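You operate a simulated robot arm through the tools that you are given. There is no shell and no other tool.

You run a simulated two-armed robot. Do the job below in one go: nothing can be reset, and whatever is moved stays where it is left.

## Task
Stack the box labelled "-2" from the top of the plug bench on top of the box labelled "x2". Take the small black coil on the top of the grey bench and put it away on the top of the short desk. Pick up the red foam cover with one hand, pass it to the other hand and put it on the top of the blue cabinet. The order is free. Set down upright: red foam cover.

Only the result counts: the job must be done as asked and must still hold three seconds after the hand-in. Knocking over, shifting, dropping, spilling or breaking anything else fails it. Lids that push on must go on centred and level and be pressed home; caps that screw on are set level and turned clockwise until they are tight.

## Robot
Two 7-joint arms with two-finger grippers on one trunk, on a base that drives. Base frame: it is fixed to the floor where the robot stands at the start and does not move with it; the origin is under the middle of the robot, x ahead of it, y to its left, z up. Lengths are in m, angles in rad, forces in N, time in s.
The left shoulder is at the start at [0.024, 0.216, 1.081], the right one opposite. With the tool pointing down near the work surface each hand reaches from about 0.16 to 0.76 m from the robot's upright axis, wherever it stands, measured 20 degrees to its own side. Places, roughly: blue effect box, green effect box, orange effect b [-0.25, -3.75, 0.75]; red foam cover [-4.75, -2.5, 1]; small black coil [1.75, -0.75, 0.75]; top of the blue cabinet (25x21 cm) [-1.56, -2.46, 0.88]; top of the short desk [-3.2, -1.4, 0.7]. Payload 2.2 kg a hand.
Tool frame (each hand has its own): the origin (TCP) lies between the finger pads and is the grasp point; the fingertips stand 0.019 m ahead of it; z points along the fingers, y is the line along which they close. Largest opening 0.116 m; the body of the gripper starts 0.07 m behind the TCP.
Orientation is that of the tool frame in the base frame, as [roll, pitch, yaw] about the fixed x, y, z axes, in that order (R = Rz(yaw) Ry(pitch) Rx(roll)). With the fingers straight down and closing along the base's y, the tool's x points along the base's -x, its y along +y and its z along -z.

## Interface
- The arms move only by the tool play_rows. It takes "left_commands", "right_commands" or both (then of equal length, played together; a hand with none holds still); each is a list of rows, each a list of 7 numbers: the shift along the base's x, y, z in m, then the turn, a rotation vector about the base's x, y, z in rad, then the gripper command, from -1 (fully open) to 1 (shut), values between in proportion. In form: [[x, y, z, ax, ay, az, hand], ...]. A call has 1 to 20 rows; each row shifts and turns the commanded pose from where the row before left it. Rows are played at 5 a second. More than 0.05 m and 0.15 rad between two rows, or a gripper value outside its range, and nothing of the call is played. A pose out of reach is approached as far as the arm can. The call stops where the force on the tool passes 40 N (or 10 N more than at its start, if that is more) or the arm is blocked; 0.2 s more then pass. The fingers move at their own pace and stop on an object; they squeeze with about 35 N. The grip force told is the motor's: it shows also when the fingers shut on nothing. Time passes only in rows, and 0.2 s behind the last, so rows that do not move let the fingers close. The reply holds the time, the measured pose of the TCP, the force on the tool along the base axes, the opening and the grip force, in the units named above and with some noise, with the torque about the TCP (base axes, N m) and any sound that the robot's microphone picked up.
- Cameras (640 x 400 px; columns grow to the right, rows downward): "scene" is now at [0.1312, -0.0009, 1.26]; the picture's right is [-0.01, -1.00, 0.00], its down [-0.49, 0.00, -0.87] and it looks along [0.87, -0.01, -0.49] (base axes); focal length 269 px, centre (320, 200). "left" rides on the left gripper at [0.069, 0.015, -0.096] in its tool frame; the picture's right is [-0.21, 0.98, 0.00], its down [-0.76, -0.17, -0.63] and it looks along [-0.62, -0.14, 0.77] (tool axes); focal length 251 px, centre (320, 200). "right" rides on the right gripper at [0.069, -0.015, -0.097] in its tool frame; the picture's right is [0.21, 0.98, 0.00], its down [-0.76, 0.17, -0.63] and it looks along [-0.62, 0.14, 0.77] (tool axes); focal length 251 px, centre (320, 200).
- get_image(camera): a new picture of that camera. No time passes.
- raise_lower(by): slides the trunk up (or, below 0, down) by that many m; the arms and the scene camera ride with it, the base frame stays. It gives what a move gives, with no picture.
- steer(legs): drives the robot by 1 to 6 legs, each [ahead, left, turn to the left] in m, m and rad, along the robot's own axes; the way and the turn of a leg run together, so that a leg with both is an arc; at most 1.5 m and 3.142 rad a leg. The arms and the cameras ride along, it lands a little off, and it stops where it bumps. It gives what a move gives.
- head_to(pan, tilt): turns the head with the scene camera to pan (to the left, within 1.396 rad either way) and tilt (down, from -0.506 to 1.204), counted from straight ahead of the robot. It gives what a move gives.
- probe_pixels(camera, pixels): for up to 12 pixels [column, row] of the newest picture of that camera ("zoom" is the newest enlarged one), the place [x, y, z] in the base frame of the surface seen there, good to about 0.003 m. No time passes.
- enlarge(camera, box): a new picture of the part [left, top, right, bottom] of that camera's present view, enlarged. No time passes.
- job_done(): hands the job in; it is judged then, once.

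Leave the grippers open and the arms clear of the work at the hand-in unless told otherwise.

The tools are called as a command line: name --argument value ..., lists and objects as JSON in quotes. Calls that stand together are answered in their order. play_rows: Moves the arms, as the interface text tells. Its arguments: {"type":"object","properties":{"left_commands":{"type":"array","items":{"type":"array","items":{"type":"number"}}},"right_commands":{"type":"array","items":{"type":"array","items":{"type":"number"}}}},"required":[]} The other tools are called the same way: raise_lower (by) slides the trunk up or down; steer (legs) drives the base; head_to (pan, tilt) turns the head that bears the scene camera; get_image (camera) takes a picture; probe_pixels (camera, pixels) gives the place of the surface under pixels of a picture; enlarge (camera, box) takes an enlarged picture of a part of a camera's view; job_done () hands the job in.

At the start:

```text
time: 0.0
left_ee_pos: [0.5063, 0.1854, 1.1057]
left_tool_rot: [3.142, 0.0, -3.14]
left_contact_force: [0.4, -0.2, 0.2]
left_wrist_torque: [-0.03, 0.0, 0.0]
left_opening: 0.1161
left_grip_force: 0.2
right_ee_pos: [0.5083, -0.2008, 1.1276]
right_tool_rot: [3.141, -0.002, -3.141]
right_contact_force: [0.1, -0.3, -0.9]
right_wrist_torque: [0.04, -0.02, -0.01]
right_opening: 0.116
right_grip_force: 0.0
trunk travel left (down, up): [-0.225, 0.265]
robot x, y, heading: [-0.0002, 0.0007, 0.0]
head pan, tilt: [-0.007, 0.506]
```

scene: 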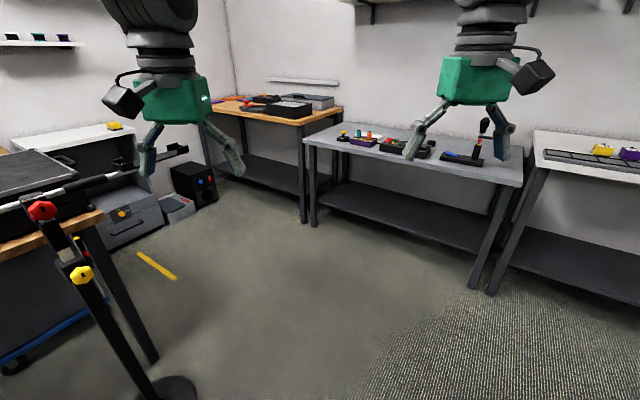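
right: 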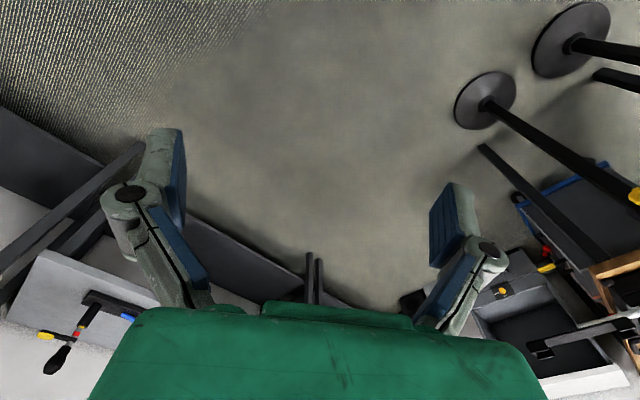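
left: 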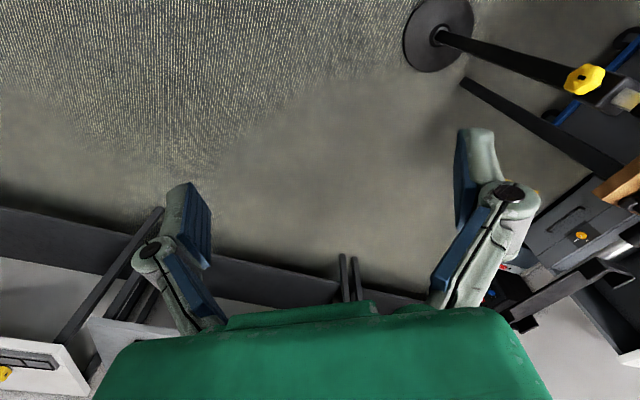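

I start by looking at the grey bench ahead (around px 320-520, 120-180) and surveying the room before moving anything.

enlarge --camera "scene" --box '[300, 80, 540, 230]'

enlarge --camera "scene" --box '[480, 80, 640, 230]'

probe_pixels --camera "scene" --pixels '[[345, 135], [385, 150], [420, 155], [480, 130], [515, 175], [310, 140], [470, 160], [545, 150], [600, 150], [630, 155]]'

```text
2.67 times, centred on (420, 155) of scene
```

zoom: 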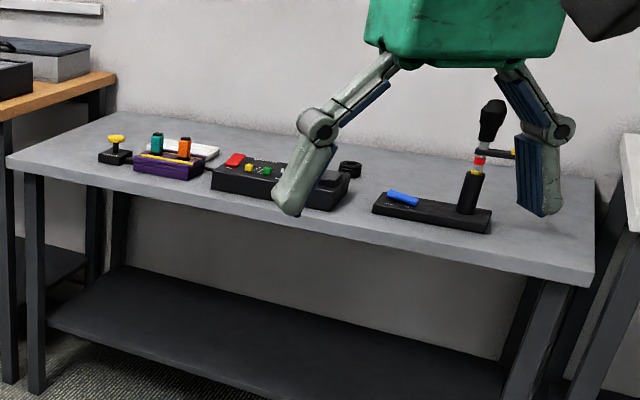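

```text
2.67 times, centred on (560, 155) of scene
```

zoom: 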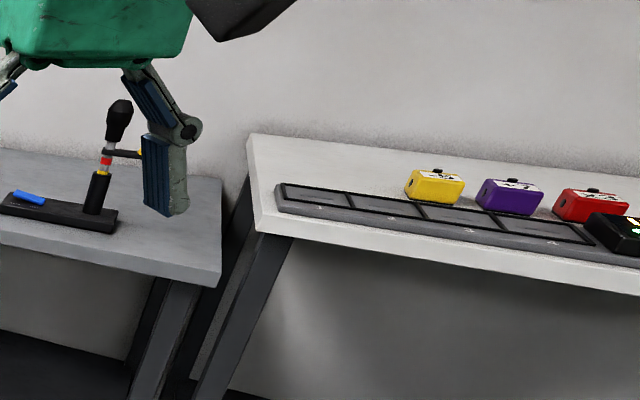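

```text
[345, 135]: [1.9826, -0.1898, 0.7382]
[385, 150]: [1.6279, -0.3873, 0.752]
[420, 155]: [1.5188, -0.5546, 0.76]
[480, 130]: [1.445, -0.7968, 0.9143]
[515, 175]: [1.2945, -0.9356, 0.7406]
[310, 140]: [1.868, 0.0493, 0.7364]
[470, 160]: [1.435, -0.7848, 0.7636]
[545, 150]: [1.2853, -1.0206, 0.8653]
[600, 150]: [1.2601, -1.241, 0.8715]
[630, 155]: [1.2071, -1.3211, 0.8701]
```

The small black coil seems to be at scene px about (431, 143), behind the control box. Now I pan the head left and right to survey the room.

head_to --pan 1.39 --tilt 0.4

get_image --camera "scene"

head_to --pan -1.39 --tilt 0.4

get_image --camera "scene"

```text
time: 1.5
left_ee_pos: [0.5036, 0.1853, 1.1079]
left_tool_rot: [3.141, 0.002, 3.141]
left_contact_force: [0.6, 0.1, 0.7]
left_wrist_torque: [0.0, -0.01, -0.02]
left_opening: 0.1159
left_grip_force: 0.1
right_ee_pos: [0.5051, -0.2006, 1.1287]
right_tool_rot: [-3.141, 0.003, 3.14]
right_contact_force: [0.5, 0.1, -0.1]
right_wrist_torque: [0.0, -0.02, 0.03]
right_opening: 0.1161
right_grip_force: 0.1
trunk travel left (down, up): [-0.225, 0.265]
robot x, y, heading: [0.0014, -0.0024, 0.0]
head pan, tilt: [1.389, 0.4]
```

```text
taken
```

scene: 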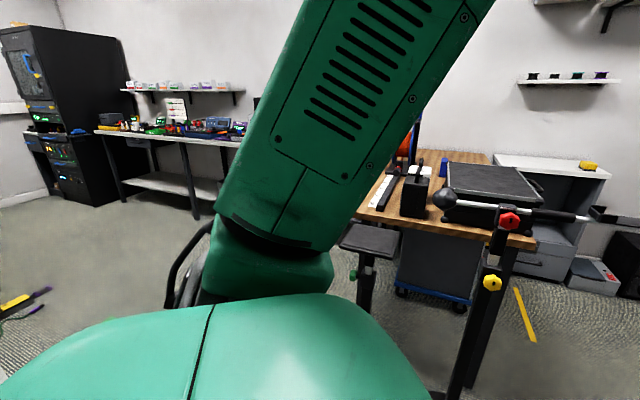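

```text
time: 4.0
left_ee_pos: [0.5044, 0.1859, 1.107]
left_tool_rot: [-3.14, 0.003, -3.141]
left_contact_force: [0.0, -0.5, 0.0]
left_wrist_torque: [-0.01, 0.02, 0.0]
left_opening: 0.1159
left_grip_force: 0.0
right_ee_pos: [0.5055, -0.2018, 1.1306]
right_tool_rot: [3.142, 0.002, 3.14]
right_contact_force: [0.1, 0.2, -1.0]
right_wrist_torque: [-0.01, 0.0, -0.01]
right_opening: 0.1162
right_grip_force: 0.0
trunk travel left (down, up): [-0.225, 0.265]
robot x, y, heading: [0.0005, -0.0062, 0.005]
head pan, tilt: [-1.389, 0.4]
```

```text
taken
```

scene: 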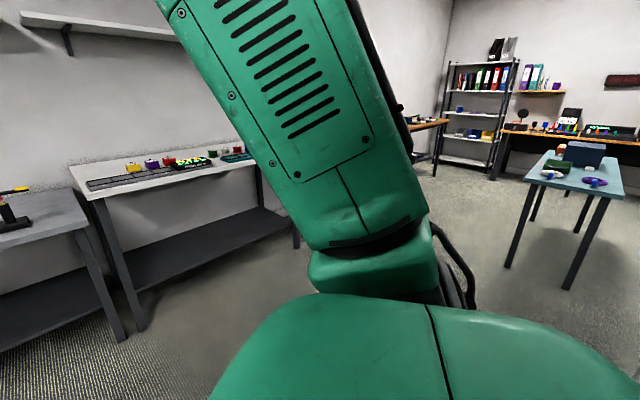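

Arms hang in the way at wide pans. I look to the front at the coil on the grey bench for precise places.

head_to --pan -0.35 --tilt 0.35

get_image --camera "scene"

```text
time: 5.3
left_ee_pos: [0.5027, 0.1837, 1.1084]
left_tool_rot: [-3.141, 0.002, 3.14]
left_contact_force: [-0.3, -0.3, 0.0]
left_wrist_torque: [0.0, 0.01, -0.01]
left_opening: 0.116
left_grip_force: 0.2
right_ee_pos: [0.5049, -0.2016, 1.1303]
right_tool_rot: [3.141, 0.001, 3.141]
right_contact_force: [0.4, 0.6, 0.1]
right_wrist_torque: [-0.02, -0.02, 0.01]
right_opening: 0.116
right_grip_force: 0.0
trunk travel left (down, up): [-0.225, 0.265]
robot x, y, heading: [0.0026, -0.0026, -0.005]
head pan, tilt: [-0.351, 0.351]
```

```text
taken
```

scene: 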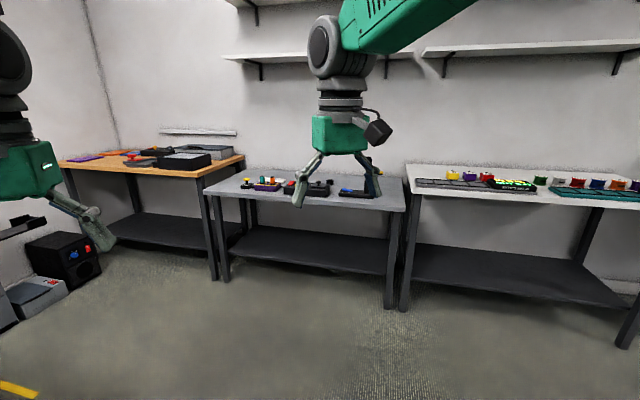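

I zoom on the grey bench, px 230-410 by 160-220.

enlarge --camera "scene" --box '[230, 150, 390, 250]'

probe_pixels --camera "scene" --pixels '[[240, 60], [380, 65], [440, 50], [330, 183], [322, 190], [280, 230], [390, 212], [205, 193], [404, 208], [250, 175]]'

```text
4.00 times, centred on (310, 200) of scene
```

zoom: 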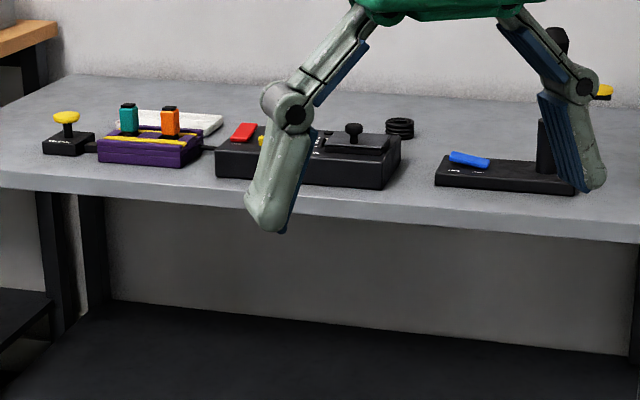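

```text
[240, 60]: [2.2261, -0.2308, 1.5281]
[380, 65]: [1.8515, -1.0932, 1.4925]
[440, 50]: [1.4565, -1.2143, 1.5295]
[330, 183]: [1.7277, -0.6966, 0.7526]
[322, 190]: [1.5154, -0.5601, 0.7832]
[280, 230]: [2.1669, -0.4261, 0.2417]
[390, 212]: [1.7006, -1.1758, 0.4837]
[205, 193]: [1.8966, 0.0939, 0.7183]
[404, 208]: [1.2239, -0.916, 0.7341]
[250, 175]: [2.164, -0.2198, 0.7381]
```

The coil is at zoom (400, 127). I probe it and its surroundings.

probe_pixels --camera "zoom" --pixels '[[400, 120], [400, 130], [387, 127], [413, 127], [355, 143], [390, 170], [240, 130], [450, 130], [20, 185], [620, 235], [110, 80], [160, 150]]'

```text
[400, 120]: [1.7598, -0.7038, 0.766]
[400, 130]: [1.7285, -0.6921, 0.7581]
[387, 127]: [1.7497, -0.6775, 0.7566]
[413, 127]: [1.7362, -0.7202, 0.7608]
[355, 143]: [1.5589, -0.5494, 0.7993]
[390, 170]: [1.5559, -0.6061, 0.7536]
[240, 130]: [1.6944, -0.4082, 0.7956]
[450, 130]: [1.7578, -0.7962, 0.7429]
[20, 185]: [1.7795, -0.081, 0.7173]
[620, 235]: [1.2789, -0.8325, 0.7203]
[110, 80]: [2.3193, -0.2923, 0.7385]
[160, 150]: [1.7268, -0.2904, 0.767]
```

Coil centre is near (1.75, -0.70), about 3 cm high on a top at z≈0.737. The bench's front edge runs (1.90, 0.09)→(1.22, -0.92), so I'll drive to about (1.08, 0.05), turn to face it (-0.592 rad), then go up to it.

steer --legs '[[1.076, 0.05, 0], [0, 0, -0.587]]'

head_to --pan -0.2 --tilt 0.6

get_image --camera "scene"

```text
time: 12.4
left_ee_pos: [1.5944, -0.0756, 1.1067]
left_tool_rot: [-3.14, 0.003, 2.554]
left_contact_force: [0.2, 0.0, 0.0]
left_wrist_torque: [-0.03, 0.02, 0.0]
left_opening: 0.116
left_grip_force: 0.0
right_ee_pos: [1.3825, -0.3974, 1.1304]
right_tool_rot: [-3.139, 0.001, 2.556]
right_contact_force: [-0.8, 0.2, 0.1]
right_wrist_torque: [-0.03, 0.03, 0.02]
right_opening: 0.1161
right_grip_force: 0.1
trunk travel left (down, up): [-0.225, 0.265]
robot x, y, heading: [1.0747, 0.0492, -0.586]
head pan, tilt: [-0.351, 0.351]
```

```text
time: 13.2
left_ee_pos: [1.5917, -0.0742, 1.1081]
left_tool_rot: [-3.14, 0.005, 2.554]
left_contact_force: [-0.5, 0.4, 0.2]
left_wrist_torque: [0.0, 0.01, -0.02]
left_opening: 0.1158
left_grip_force: 0.1
right_ee_pos: [1.3793, -0.397, 1.1318]
right_tool_rot: [-3.14, 0.005, 2.556]
right_contact_force: [0.1, -0.3, -0.1]
right_wrist_torque: [-0.03, -0.01, 0.01]
right_opening: 0.116
right_grip_force: 0.0
trunk travel left (down, up): [-0.225, 0.265]
robot x, y, heading: [1.0704, 0.0521, -0.584]
head pan, tilt: [-0.201, 0.6]
```

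```text
taken
```

scene: 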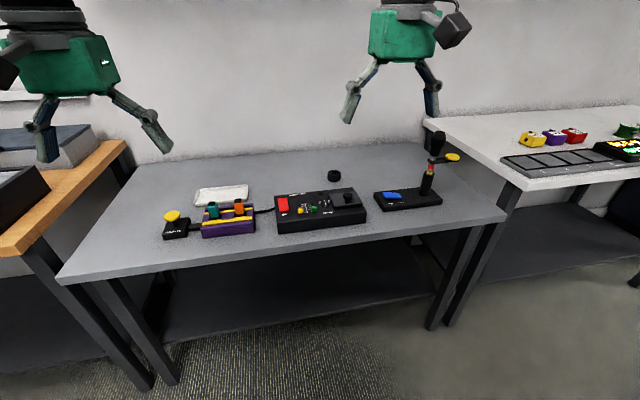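

The coil is now plainly visible at px (334, 177). I zoom and probe it.

enlarge --camera "scene" --box '[260, 145, 420, 245]'

probe_pixels --camera "scene" --pixels '[[334, 174], [334, 179], [330, 177], [339, 177], [360, 190], [340, 205], [70, 270], [500, 212]]'

```text
4.00 times, centred on (340, 195) of scene
```

zoom: 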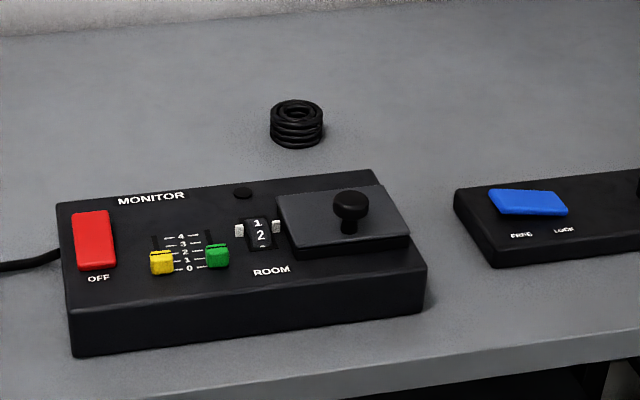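

```text
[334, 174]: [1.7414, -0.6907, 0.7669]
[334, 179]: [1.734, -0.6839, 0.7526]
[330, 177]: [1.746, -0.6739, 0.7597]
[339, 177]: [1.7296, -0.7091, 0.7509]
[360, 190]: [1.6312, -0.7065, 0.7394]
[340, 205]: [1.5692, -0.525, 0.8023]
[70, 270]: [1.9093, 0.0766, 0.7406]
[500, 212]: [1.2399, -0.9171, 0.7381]
```

I probe the coil rim in the zoom for its diameter and height.

probe_pixels --camera "zoom" --pixels '[[297, 103], [275, 115], [320, 115], [297, 120], [297, 143], [275, 135], [320, 135], [297, 112]]'

```text
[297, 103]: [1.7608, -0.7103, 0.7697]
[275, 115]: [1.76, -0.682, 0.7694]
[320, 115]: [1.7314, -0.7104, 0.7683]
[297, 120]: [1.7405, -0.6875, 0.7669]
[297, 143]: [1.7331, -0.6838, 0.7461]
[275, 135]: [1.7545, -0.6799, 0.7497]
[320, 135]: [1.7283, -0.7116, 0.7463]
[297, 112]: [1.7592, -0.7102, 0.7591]
```

Coil centre ≈ (1.747, -0.697), Ø≈0.045, top z 0.770. It lies 0.975 m ahead and 0.25 m right of the robot; I drive 0.31 m ahead to bring it within right-hand reach.

steer --legs '[[0.31, 0, 0]]'

get_image --camera "right"

get_image --camera "scene"

```text
time: 15.3
left_ee_pos: [1.8517, -0.245, 1.1075]
left_tool_rot: [-3.141, 0.004, 2.558]
left_contact_force: [-0.3, 0.3, -0.1]
left_wrist_torque: [0.02, 0.01, 0.01]
left_opening: 0.1158
left_grip_force: 0.0
right_ee_pos: [1.6401, -0.5674, 1.1312]
right_tool_rot: [-3.141, 0.004, 2.558]
right_contact_force: [-0.4, -0.1, -0.2]
right_wrist_torque: [0.03, 0.02, 0.0]
right_opening: 0.1157
right_grip_force: 0.0
trunk travel left (down, up): [-0.225, 0.265]
robot x, y, heading: [1.3318, -0.1248, -0.584]
head pan, tilt: [-0.201, 0.6]
```

```text
taken
```

right: 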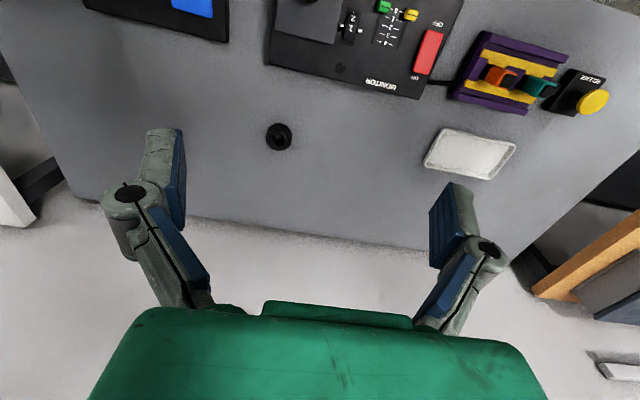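

```text
taken
```

scene: 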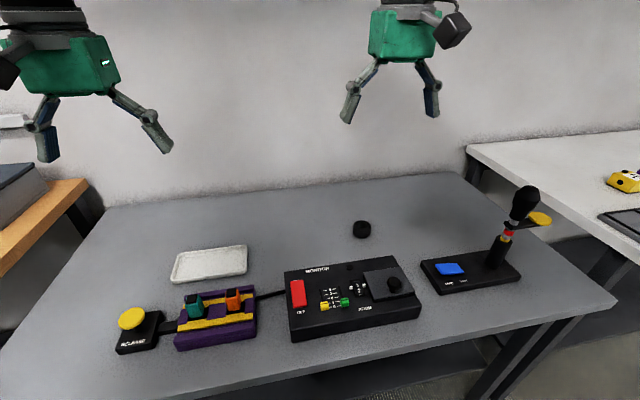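

The coil is at scene px (361, 229) and right-camera px (279, 136). I probe it again from here.

probe_pixels --camera "right" --pixels '[[265, 136], [293, 136], [279, 123], [279, 149], [270, 128], [288, 145], [240, 140]]'

probe_pixels --camera "scene" --pixels '[[361, 222], [354, 225], [369, 225], [361, 236], [361, 228]]'

```text
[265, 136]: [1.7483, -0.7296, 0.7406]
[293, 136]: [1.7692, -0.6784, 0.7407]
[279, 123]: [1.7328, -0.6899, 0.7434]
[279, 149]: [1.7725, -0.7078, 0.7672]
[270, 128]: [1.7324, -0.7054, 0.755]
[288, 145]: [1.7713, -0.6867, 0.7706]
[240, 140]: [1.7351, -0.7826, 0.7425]
```

```text
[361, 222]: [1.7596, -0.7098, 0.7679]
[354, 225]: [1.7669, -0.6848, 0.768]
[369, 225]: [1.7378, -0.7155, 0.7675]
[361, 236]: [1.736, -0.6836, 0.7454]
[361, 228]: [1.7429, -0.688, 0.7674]
```

Coil centre settles at (1.752, -0.698), table z 0.740. I move the right hand over it with open fingers and lower to z≈0.86.

play_rows --right_commands '[[0.037, -0.0435, 0, 0, 0, 0, -1], [0.0375, -0.0435, 0, 0, 0, 0, -1], [0.0375, -0.0436, 0, 0, 0, 0, -1], [0, 0, -0.045, 0, 0, 0, -1], [0, 0, -0.045, 0, 0, 0, -1], [0, 0, -0.045, 0, 0, 0, -1], [0, 0, -0.045, 0, 0, 0, -1], [0, 0, -0.045, 0, 0, 0, -1], [0, 0, -0.045, 0, 0, 0, -1], [0, 0, 0, 0, 0, 0, -1]]'

get_image --camera "right"

get_image --camera "scene"

```text
refused: row 1 steps farther than a row can; nothing moved
```

```text
taken
```

right: 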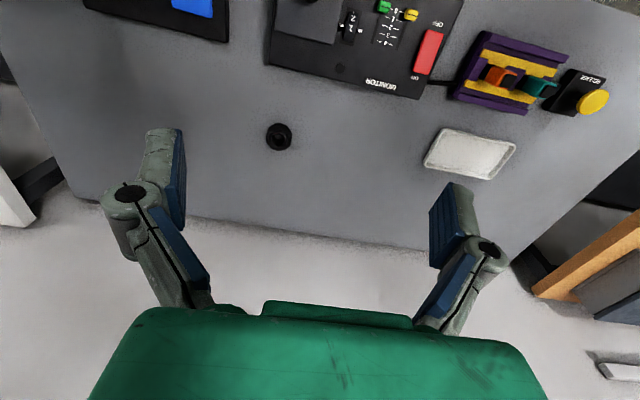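

```text
taken
```

scene: 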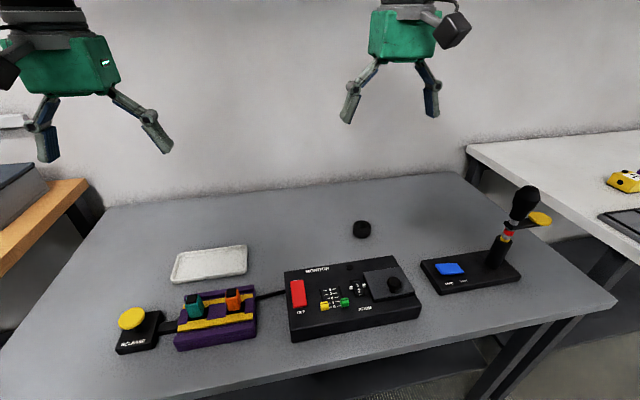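

The row step was refused because its length was above 0.05 m. I repeat it in smaller steps.

play_rows --right_commands '[[0.028, -0.0326, 0, 0, 0, 0, -1], [0.028, -0.0327, 0, 0, 0, 0, -1], [0.028, -0.0327, 0, 0, 0, 0, -1], [0.028, -0.0327, 0, 0, 0, 0, -1], [0, 0, -0.045, 0, 0, 0, -1], [0, 0, -0.045, 0, 0, 0, -1], [0, 0, -0.045, 0, 0, 0, -1], [0, 0, -0.045, 0, 0, 0, -1], [0, 0, -0.045, 0, 0, 0, -1], [0, 0, -0.045, 0, 0, 0, -1], [0, 0, 0, 0, 0, 0, -1]]'

get_image --camera "right"

get_image --camera "scene"

```text
time: 17.7
left_ee_pos: [1.8483, -0.2422, 1.1091]
left_tool_rot: [3.14, 0.008, 2.558]
left_contact_force: [-0.5, 1.5, -0.1]
left_wrist_torque: [-0.04, 0.03, -0.03]
left_opening: 0.1158
left_grip_force: 0.1
right_ee_pos: [1.7494, -0.6965, 0.8625]
right_tool_rot: [-3.141, 0.007, 2.557]
right_contact_force: [0.3, 0.5, 0.7]
right_wrist_torque: [-0.03, -0.02, -0.01]
right_opening: 0.1162
right_grip_force: 0.1
trunk travel left (down, up): [-0.225, 0.265]
robot x, y, heading: [1.3288, -0.1222, -0.585]
head pan, tilt: [-0.201, 0.6]
```

```text
taken
```

right: 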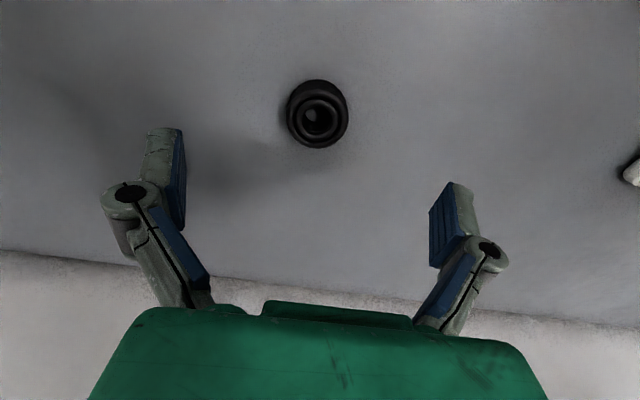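

```text
taken
```

scene: 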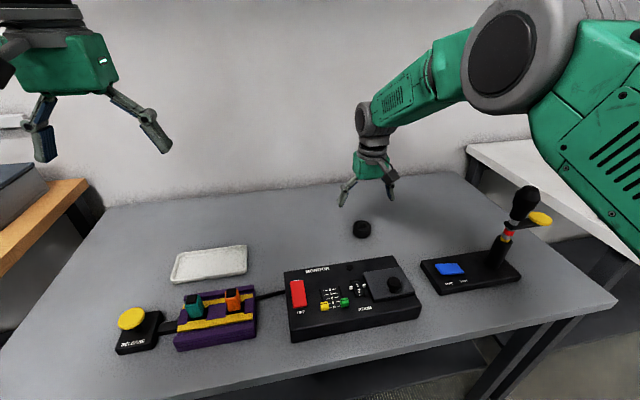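

The arm is over the coil. I check its clearance from the lever at px (525, 205) and re-probe the coil from the right camera, px (317, 114).

probe_pixels --camera "scene" --pixels '[[540, 130], [590, 200], [630, 255], [525, 195], [540, 218], [470, 95]]'

probe_pixels --camera "right" --pixels '[[290, 100], [345, 100], [317, 82], [317, 146], [290, 120], [345, 125], [300, 130]]'

```text
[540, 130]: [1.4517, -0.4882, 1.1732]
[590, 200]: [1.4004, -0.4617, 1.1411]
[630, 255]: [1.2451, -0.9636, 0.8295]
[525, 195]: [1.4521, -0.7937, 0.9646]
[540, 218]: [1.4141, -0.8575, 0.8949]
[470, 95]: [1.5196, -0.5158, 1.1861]
```

```text
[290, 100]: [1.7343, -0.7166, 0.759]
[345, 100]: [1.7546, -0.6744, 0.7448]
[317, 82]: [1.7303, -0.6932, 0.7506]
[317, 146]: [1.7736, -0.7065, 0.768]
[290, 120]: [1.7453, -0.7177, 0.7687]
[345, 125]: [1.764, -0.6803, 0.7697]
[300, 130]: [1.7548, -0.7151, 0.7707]
```

The arm stays clear of the lever. The TCP is centred on the coil within a few mm; I lower 0.098 m and close.

play_rows --right_commands '[[0.001, -0.001, -0.04, 0, 0, 0, -1], [0.001, 0, -0.04, 0, 0, 0, -1], [0, 0, -0.018, 0, 0, 0, -1], [0, 0, 0, 0, 0, 0, -1], [0, 0, 0, 0, 0, 0, 1], [0, 0, 0, 0, 0, 0, 1], [0, 0, 0, 0, 0, 0, 1], [0, 0, 0, 0, 0, 0, 1]]'

get_image --camera "right"

```text
time: 19.5
left_ee_pos: [1.8494, -0.2429, 1.1089]
left_tool_rot: [3.141, 0.007, 2.558]
left_contact_force: [-0.1, -0.4, 0.0]
left_wrist_torque: [0.0, 0.01, 0.01]
left_opening: 0.1162
left_grip_force: 0.1
right_ee_pos: [1.7514, -0.6983, 0.7638]
right_tool_rot: [3.141, 0.008, 2.557]
right_contact_force: [0.7, -0.1, -0.4]
right_wrist_torque: [-0.05, -0.01, 0.01]
right_opening: 0.0487
right_grip_force: 34.4
trunk travel left (down, up): [-0.225, 0.265]
robot x, y, heading: [1.3284, -0.1206, -0.584]
head pan, tilt: [-0.201, 0.6]
```

```text
taken
```

right: 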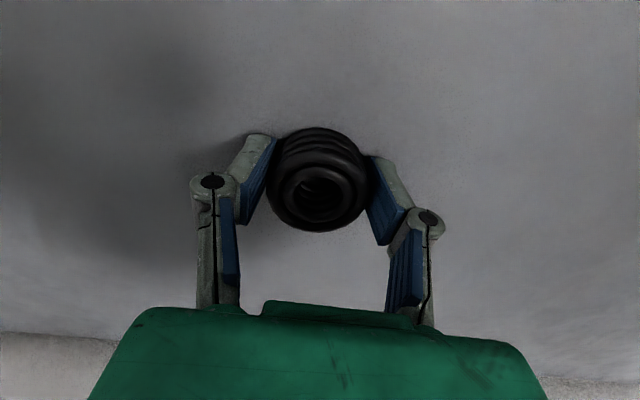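

The coil is held (opening 0.0487, 34 N). I lift it straight up, then bring the hand back toward the body.

play_rows --right_commands '[[0, 0, 0.02, 0, 0, 0, 1], [0, 0, 0.045, 0, 0, 0, 1], [0, 0, 0.045, 0, 0, 0, 1], [0, 0, 0.045, 0, 0, 0, 1], [0, 0, 0.045, 0, 0, 0, 1], [0, 0, 0.045, 0, 0, 0, 1], [0, 0, 0.045, 0, 0, 0, 1], [0, 0, 0.045, 0, 0, 0, 1], [-0.028, 0.0326, 0.01, 0, 0, 0, 1], [-0.028, 0.0327, 0, 0, 0, 0, 1], [-0.028, 0.0327, 0, 0, 0, 0, 1], [-0.028, 0.0327, 0, 0, 0, 0, 1], [-0.035, 0.025, 0, 0, 0, 0, 1], [-0.035, 0.025, 0, 0, 0, 0, 1]]'

get_image --camera "scene"

get_image --camera "right"

```text
time: 22.5
left_ee_pos: [1.8477, -0.2428, 1.1108]
left_tool_rot: [-3.139, 0.008, 2.556]
left_contact_force: [-0.8, 0.8, -0.2]
left_wrist_torque: [-0.02, -0.01, 0.01]
left_opening: 0.1158
left_grip_force: 0.1
right_ee_pos: [1.5668, -0.5176, 1.1105]
right_tool_rot: [3.138, 0.007, 2.559]
right_contact_force: [-0.3, 0.1, -1.7]
right_wrist_torque: [0.01, -0.01, -0.01]
right_opening: 0.049
right_grip_force: 35.1
trunk travel left (down, up): [-0.225, 0.265]
robot x, y, heading: [1.3304, -0.1228, -0.584]
head pan, tilt: [-0.201, 0.6]
```

```text
taken
```

scene: 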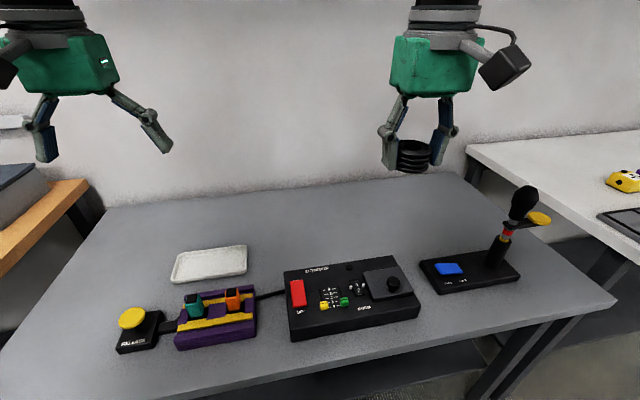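

```text
taken
```

right: 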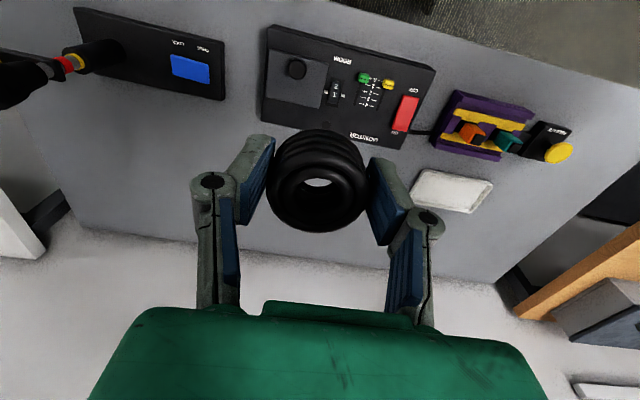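

The coil is securely held. I back away from the grey bench and turn toward the far part of the room to survey it.

steer --legs '[[-0.7, 0, 0], [0, 0, -1.4]]'

head_to --pan 0.0 --tilt 0.35

get_image --camera "scene"

```text
time: 26.4
left_ee_pos: [1.3046, 0.0725, 1.1136]
left_tool_rot: [-3.123, 0.026, 2.439]
left_contact_force: [-2.1, -1.1, 0.2]
left_wrist_torque: [0.11, -0.1, -0.01]
left_opening: 0.116
left_grip_force: 0.0
right_ee_pos: [0.9964, -0.1648, 1.1071]
right_tool_rot: [-3.124, 0.0, 2.442]
right_contact_force: [-0.4, -1.8, -1.3]
right_wrist_torque: [0.13, -0.07, 0.01]
right_opening: 0.0489
right_grip_force: 35.0
trunk travel left (down, up): [-0.225, 0.265]
robot x, y, heading: [0.8088, 0.2279, -0.705]
head pan, tilt: [-0.201, 0.6]
stopped in leg 1: the robot was blocked; the commanded pose is now the measured one
```

```text
time: 27.1
left_ee_pos: [1.3057, 0.0783, 1.1164]
left_tool_rot: [-3.116, 0.03, 2.439]
left_contact_force: [-1.3, -1.4, 0.2]
left_wrist_torque: [0.04, -0.05, 0.02]
left_opening: 0.1161
left_grip_force: 0.0
right_ee_pos: [0.998, -0.1591, 1.1099]
right_tool_rot: [-3.119, 0.005, 2.443]
right_contact_force: [-1.4, -1.3, 0.1]
right_wrist_torque: [0.08, -0.09, -0.01]
right_opening: 0.0489
right_grip_force: 34.8
trunk travel left (down, up): [-0.225, 0.265]
robot x, y, heading: [0.8131, 0.2253, -0.706]
head pan, tilt: [0.0, 0.351]
```

```text
taken
```

scene: 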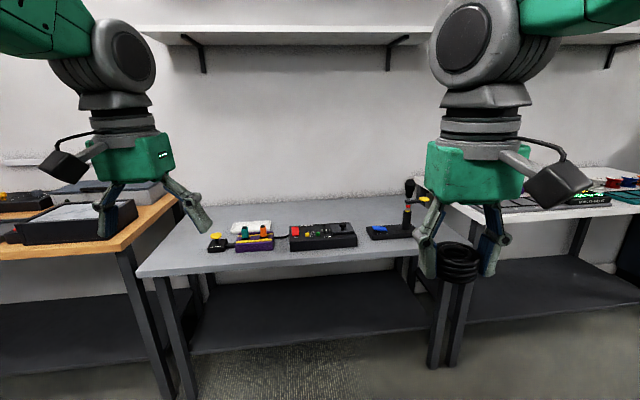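

The backing leg was blocked — I may have touched the black stand near (0.7, 0.6). I look to the left rear to see what happened before any further move.

head_to --pan 1.39 --tilt 0.7

get_image --camera "scene"

get_image --camera "left"

get_image --camera "right"

```text
time: 28.6
left_ee_pos: [1.3153, 0.0834, 1.1135]
left_tool_rot: [-3.111, 0.026, 2.44]
left_contact_force: [1.1, -0.4, -0.8]
left_wrist_torque: [0.03, -0.04, -0.04]
left_opening: 0.1159
left_grip_force: 0.0
right_ee_pos: [1.0085, -0.1526, 1.1088]
right_tool_rot: [-3.109, 0.0, 2.445]
right_contact_force: [0.6, -0.7, -1.3]
right_wrist_torque: [0.04, -0.02, -0.05]
right_opening: 0.0488
right_grip_force: 34.8
trunk travel left (down, up): [-0.225, 0.265]
robot x, y, heading: [0.8147, 0.2308, -0.699]
head pan, tilt: [1.389, 0.7]
```

```text
taken
```

scene: 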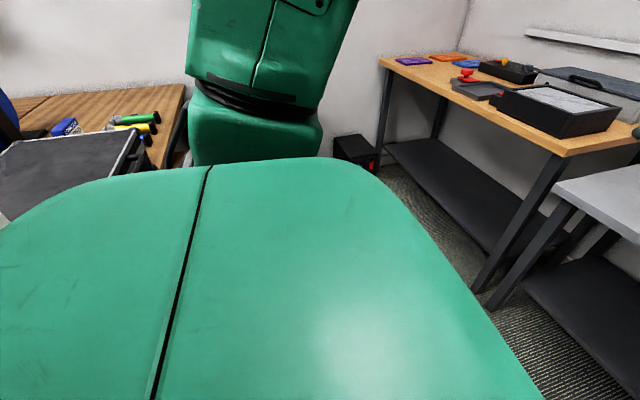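

```text
taken
```

left: 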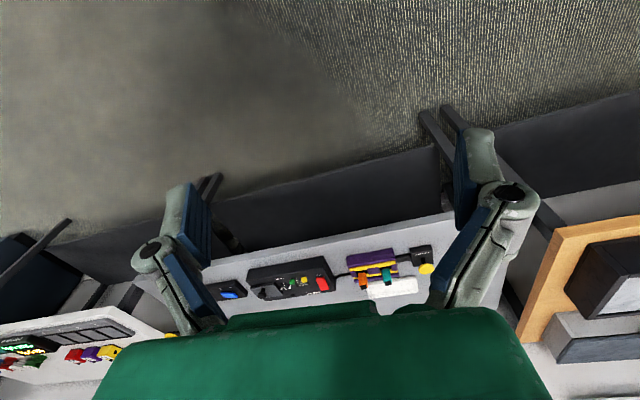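

```text
taken
```

right: 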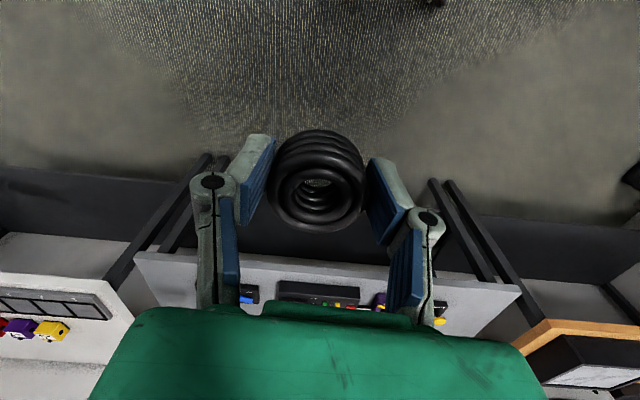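

The stand is hidden behind the robot's body. The tool roll changed by ~0.03 rad, so the base may be riding on the stand's foot. I drive gently forward to free it.

steer --legs '[[0.2, 0, 0]]'

```text
time: 30.2
left_ee_pos: [1.4697, -0.0459, 1.1104]
left_tool_rot: [-3.109, 0.024, 2.438]
left_contact_force: [-1.5, -0.1, -0.4]
left_wrist_torque: [0.04, -0.06, -0.01]
left_opening: 0.1158
left_grip_force: 0.1
right_ee_pos: [1.1594, -0.2832, 1.1112]
right_tool_rot: [-3.11, 0.005, 2.441]
right_contact_force: [0.3, -0.4, -0.5]
right_wrist_torque: [0.06, -0.02, 0.0]
right_opening: 0.0487
right_grip_force: 35.0
trunk travel left (down, up): [-0.225, 0.265]
robot x, y, heading: [0.9672, 0.0957, -0.702]
head pan, tilt: [1.389, 0.7]
```

The base is free. I move a bit further ahead and turn right (over free floor) so that I can see the stand without the hands coming near it.

steer --legs '[[0.2, 0, 0], [0, 0, -2.65]]'

head_to --pan -0.8 --tilt 0.5

get_image --camera "scene"

```text
time: 38.1
left_ee_pos: [0.6146, -0.1196, 1.1139]
left_tool_rot: [-3.126, 0.027, -0.212]
left_contact_force: [-0.6, 1.5, -0.1]
left_wrist_torque: [-0.06, -0.03, 0.0]
left_opening: 0.1164
left_grip_force: 0.1
right_ee_pos: [0.7746, 0.2352, 1.1063]
right_tool_rot: [-3.125, 0.0, -0.209]
right_contact_force: [0.7, -0.2, 0.0]
right_wrist_torque: [-0.04, 0.03, 0.04]
right_opening: 0.0489
right_grip_force: 35.2
trunk travel left (down, up): [-0.225, 0.265]
robot x, y, heading: [1.1178, -0.0313, 2.93]
head pan, tilt: [1.389, 0.7]
```

```text
time: 40.1
left_ee_pos: [0.6122, -0.1425, 1.1111]
left_tool_rot: [-3.106, 0.027, -0.21]
left_contact_force: [0.0, -0.9, 0.0]
left_wrist_torque: [0.02, -0.01, 0.02]
left_opening: 0.116
left_grip_force: 0.1
right_ee_pos: [0.7715, 0.2135, 1.109]
right_tool_rot: [-3.109, -0.004, -0.209]
right_contact_force: [-0.6, -1.0, -0.6]
right_wrist_torque: [0.01, 0.0, 0.0]
right_opening: 0.0489
right_grip_force: 34.6
trunk travel left (down, up): [-0.225, 0.265]
robot x, y, heading: [1.1199, -0.0314, 2.932]
head pan, tilt: [-0.799, 0.499]
```

```text
taken
```

scene: 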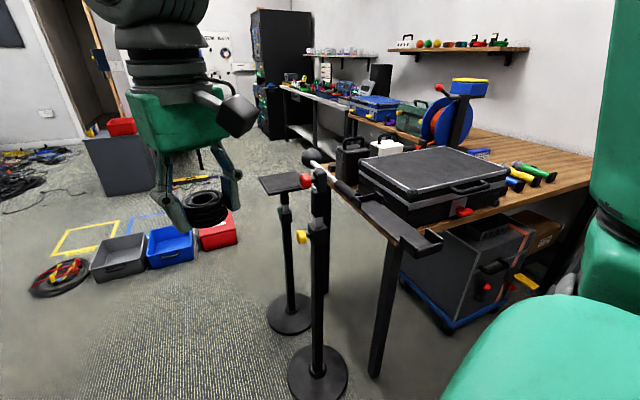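

The stands are upright. I probe where the near stand's foot (px 317, 372) is now to compare with the first picture (I estimated (0.73, 0.6)).

probe_pixels --camera "scene" --pixels '[[300, 375], [335, 375], [317, 398], [318, 340], [318, 225], [290, 315], [303, 180], [430, 245], [340, 185], [402, 230], [372, 370]]'

enlarge --camera "scene" --box '[240, 130, 480, 280]'

```text
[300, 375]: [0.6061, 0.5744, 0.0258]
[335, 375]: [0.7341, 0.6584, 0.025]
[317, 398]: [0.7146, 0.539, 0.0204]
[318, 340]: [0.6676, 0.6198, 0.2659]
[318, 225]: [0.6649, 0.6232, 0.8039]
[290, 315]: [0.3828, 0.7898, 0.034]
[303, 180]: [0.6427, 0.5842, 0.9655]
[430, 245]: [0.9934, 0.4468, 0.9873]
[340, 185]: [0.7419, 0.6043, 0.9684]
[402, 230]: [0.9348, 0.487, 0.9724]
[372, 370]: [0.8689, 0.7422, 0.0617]
```

```text
2.67 times, centred on (360, 205) of scene
```

zoom: 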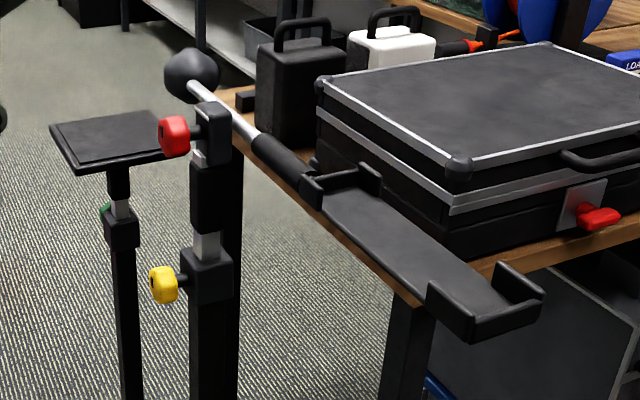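

The stand with its boom tray seems in place; the tray's end at (0.99, 0.45, 0.99) was probably what touched the robot's left shoulder. I probe several of its features to compare against the very first picture.

probe_pixels --camera "zoom" --pixels '[[190, 75], [172, 135], [163, 285], [300, 185], [540, 292], [497, 265], [470, 338], [430, 290], [375, 170], [212, 110]]'

```text
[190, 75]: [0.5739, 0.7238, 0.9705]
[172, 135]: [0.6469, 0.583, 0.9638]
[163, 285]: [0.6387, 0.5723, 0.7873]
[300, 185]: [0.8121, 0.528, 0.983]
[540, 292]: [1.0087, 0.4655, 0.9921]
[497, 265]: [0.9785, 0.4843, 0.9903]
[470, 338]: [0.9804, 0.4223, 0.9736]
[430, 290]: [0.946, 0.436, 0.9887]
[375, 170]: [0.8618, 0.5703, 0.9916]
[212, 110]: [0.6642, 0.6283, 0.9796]
```

Projected back into the first picture, the stand's features fall within several pixels of where they were, so it's likely unmoved. I'll verify by returning to the start pose, keeping well away from the boom (y ≤ -0.1), turning over the free -y side.

steer --legs '[[0, 0, 0.21], [1.1, 0.1, 0], [0, 0, 3.14]]'

head_to --pan -0.007 --tilt 0.506

get_image --camera "scene"

```text
time: 54.0
left_ee_pos: [0.4874, 0.1112, 1.1124]
left_tool_rot: [-3.113, 0.028, -3.085]
left_contact_force: [0.5, -0.7, 0.0]
left_wrist_torque: [-0.02, -0.01, -0.01]
left_opening: 0.1161
left_grip_force: 0.0
right_ee_pos: [0.4268, -0.2729, 1.1069]
right_tool_rot: [-3.114, -0.006, -3.081]
right_contact_force: [-1.4, 0.1, -1.3]
right_wrist_torque: [-0.01, 0.02, 0.02]
right_opening: 0.0487
right_grip_force: 35.1
trunk travel left (down, up): [-0.225, 0.265]
robot x, y, heading: [0.0265, -0.1259, 0.055]
head pan, tilt: [-0.799, 0.499]
```

```text
time: 55.1
left_ee_pos: [0.4847, 0.1097, 1.114]
left_tool_rot: [-3.114, 0.032, -3.086]
left_contact_force: [1.1, 0.1, 0.9]
left_wrist_torque: [-0.04, 0.02, -0.01]
left_opening: 0.1161
left_grip_force: 0.1
right_ee_pos: [0.4244, -0.2736, 1.1046]
right_tool_rot: [-3.112, -0.01, -3.081]
right_contact_force: [0.3, 0.2, -0.8]
right_wrist_torque: [0.0, 0.02, -0.03]
right_opening: 0.0486
right_grip_force: 35.5
trunk travel left (down, up): [-0.225, 0.265]
robot x, y, heading: [0.0264, -0.1308, 0.055]
head pan, tilt: [-0.007, 0.506]
```

```text
taken
```

scene: 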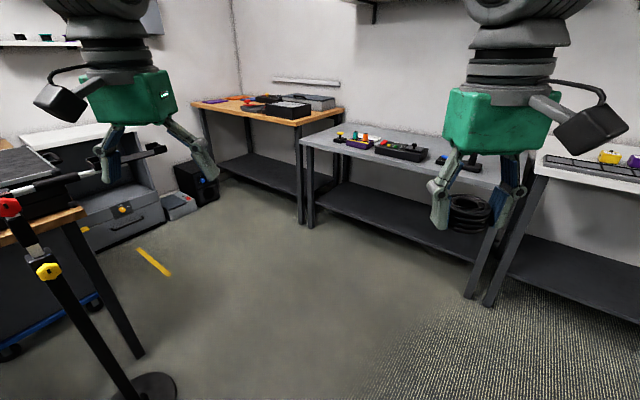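

I shift to the exact start pose (left 0.13, back 0.03, turn -0.055) for a like-for-like picture.

steer --legs '[[0, 0, -0.054], [-0.026, 0.13, 0]]'

get_image --camera "scene"

probe_pixels --camera "scene" --pixels '[[187, 148], [42, 210], [82, 275], [175, 390], [150, 168], [120, 178], [65, 185]]'

```text
time: 56.9
left_ee_pos: [0.4711, 0.1752, 1.1197]
left_tool_rot: [3.138, 0.031, 3.14]
left_contact_force: [-0.4, -1.9, -0.4]
left_wrist_torque: [0.24, 0.0, 0.0]
left_opening: 0.1161
left_grip_force: 0.1
right_ee_pos: [0.3915, -0.2055, 1.1006]
right_tool_rot: [3.139, -0.011, -3.137]
right_contact_force: [0.6, -2.3, 1.3]
right_wrist_torque: [0.15, 0.0, -0.02]
right_opening: 0.0485
right_grip_force: 34.9
trunk travel left (down, up): [-0.225, 0.265]
robot x, y, heading: [0.0002, -0.0037, 0.003]
head pan, tilt: [-0.007, 0.506]
```

```text
taken
```

scene: 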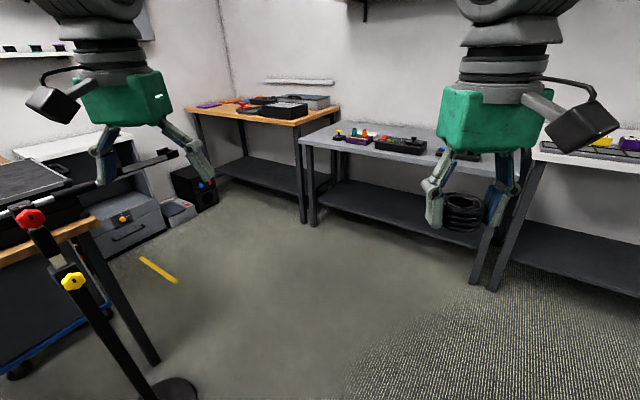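

```text
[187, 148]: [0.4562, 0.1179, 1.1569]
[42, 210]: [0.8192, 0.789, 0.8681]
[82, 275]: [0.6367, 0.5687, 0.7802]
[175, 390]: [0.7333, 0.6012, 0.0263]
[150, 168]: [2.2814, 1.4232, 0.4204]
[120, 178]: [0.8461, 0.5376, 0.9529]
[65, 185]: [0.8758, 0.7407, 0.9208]
```

Cross-checking with knob centres: predicted (43, 209) and (82, 272) versus (42, 210) and (82, 274) in the first picture, and the tray corner matches too, so the stand did not move. Now I turn right toward the rest of the room and survey.

steer --legs '[[0, -0.15, 0], [0, 0, -2.1]]'

head_to --pan 0.0 --tilt 0.3

get_image --camera "scene"

head_to --pan 0.8 --tilt 0.3

get_image --camera "scene"

head_to --pan -0.8 --tilt 0.3

get_image --camera "scene"

```text
time: 63.3
left_ee_pos: [-0.0304, -0.6788, 1.1106]
left_tool_rot: [-3.091, 0.034, 1.031]
left_contact_force: [1.9, 0.2, 0.4]
left_wrist_torque: [0.03, 0.08, 0.02]
left_opening: 0.116
left_grip_force: 0.0
right_ee_pos: [-0.3134, -0.4151, 1.11]
right_tool_rot: [-3.092, -0.009, 1.037]
right_contact_force: [0.8, -0.7, -0.1]
right_wrist_torque: [0.03, 0.03, 0.01]
right_opening: 0.0483
right_grip_force: 35.4
trunk travel left (down, up): [-0.225, 0.265]
robot x, y, heading: [0.0068, -0.1597, -2.107]
head pan, tilt: [-0.007, 0.506]
```

```text
time: 64.0
left_ee_pos: [-0.0465, -0.6704, 1.115]
left_tool_rot: [-3.108, 0.031, 1.03]
left_contact_force: [-0.3, 1.2, -0.3]
left_wrist_torque: [0.01, -0.08, -0.01]
left_opening: 0.1157
left_grip_force: 0.1
right_ee_pos: [-0.3306, -0.4046, 1.1062]
right_tool_rot: [-3.108, -0.012, 1.038]
right_contact_force: [-1.3, 0.7, -0.7]
right_wrist_torque: [-0.06, -0.05, 0.02]
right_opening: 0.0487
right_grip_force: 35.2
trunk travel left (down, up): [-0.225, 0.265]
robot x, y, heading: [0.0014, -0.1541, -2.102]
head pan, tilt: [0.0, 0.3]
```

```text
taken
```

scene: 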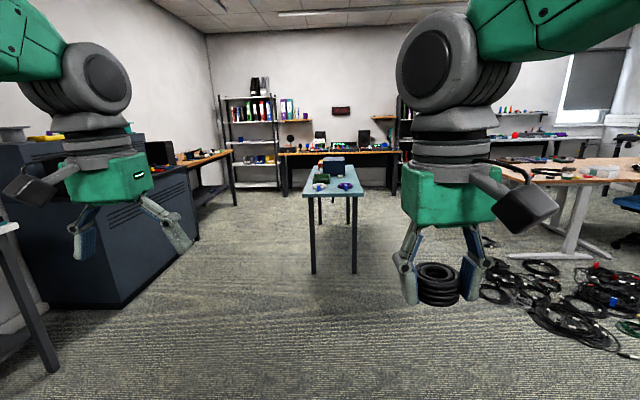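

```text
time: 65.1
left_ee_pos: [0.0154, -0.7035, 1.1024]
left_tool_rot: [-3.052, 0.034, 1.038]
left_contact_force: [1.2, -1.1, 0.3]
left_wrist_torque: [0.05, 0.13, 0.02]
left_opening: 0.1161
left_grip_force: 0.1
right_ee_pos: [-0.2706, -0.4398, 1.1123]
right_tool_rot: [-3.056, -0.009, 1.04]
right_contact_force: [1.0, -0.8, -1.8]
right_wrist_torque: [0.06, 0.04, 0.0]
right_opening: 0.0484
right_grip_force: 34.7
trunk travel left (down, up): [-0.225, 0.265]
robot x, y, heading: [0.0152, -0.1633, -2.105]
head pan, tilt: [0.799, 0.3]
```

```text
taken
```

scene: 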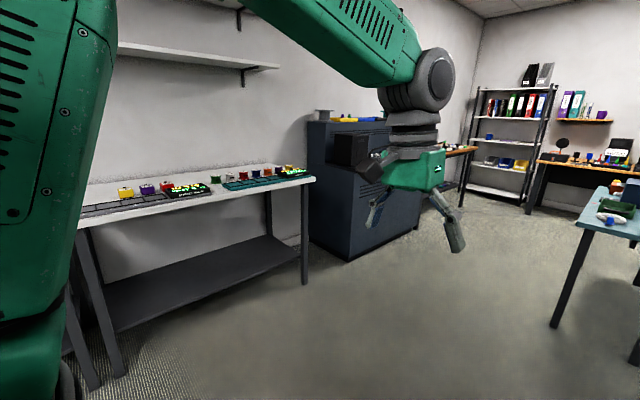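

```text
time: 66.8
left_ee_pos: [0.0131, -0.702, 1.1016]
left_tool_rot: [-3.054, 0.033, 1.039]
left_contact_force: [1.6, -0.8, 1.2]
left_wrist_torque: [0.07, 0.14, 0.0]
left_opening: 0.1161
left_grip_force: 0.1
right_ee_pos: [-0.273, -0.4387, 1.1118]
right_tool_rot: [-3.054, -0.01, 1.042]
right_contact_force: [0.6, -1.0, -1.6]
right_wrist_torque: [0.13, 0.15, 0.01]
right_opening: 0.0481
right_grip_force: 35.6
trunk travel left (down, up): [-0.225, 0.265]
robot x, y, heading: [0.0154, -0.1655, -2.105]
head pan, tilt: [-0.799, 0.3]
```

```text
taken
```

scene: 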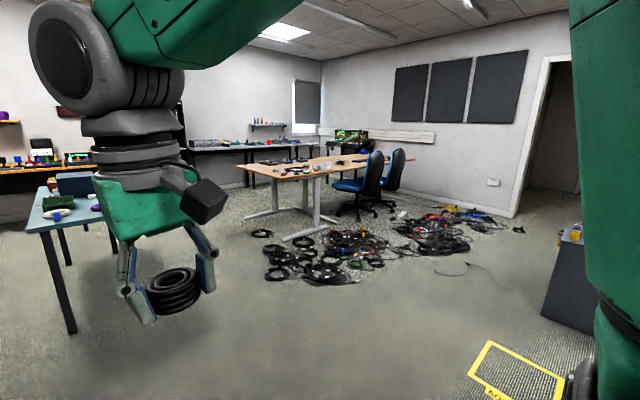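

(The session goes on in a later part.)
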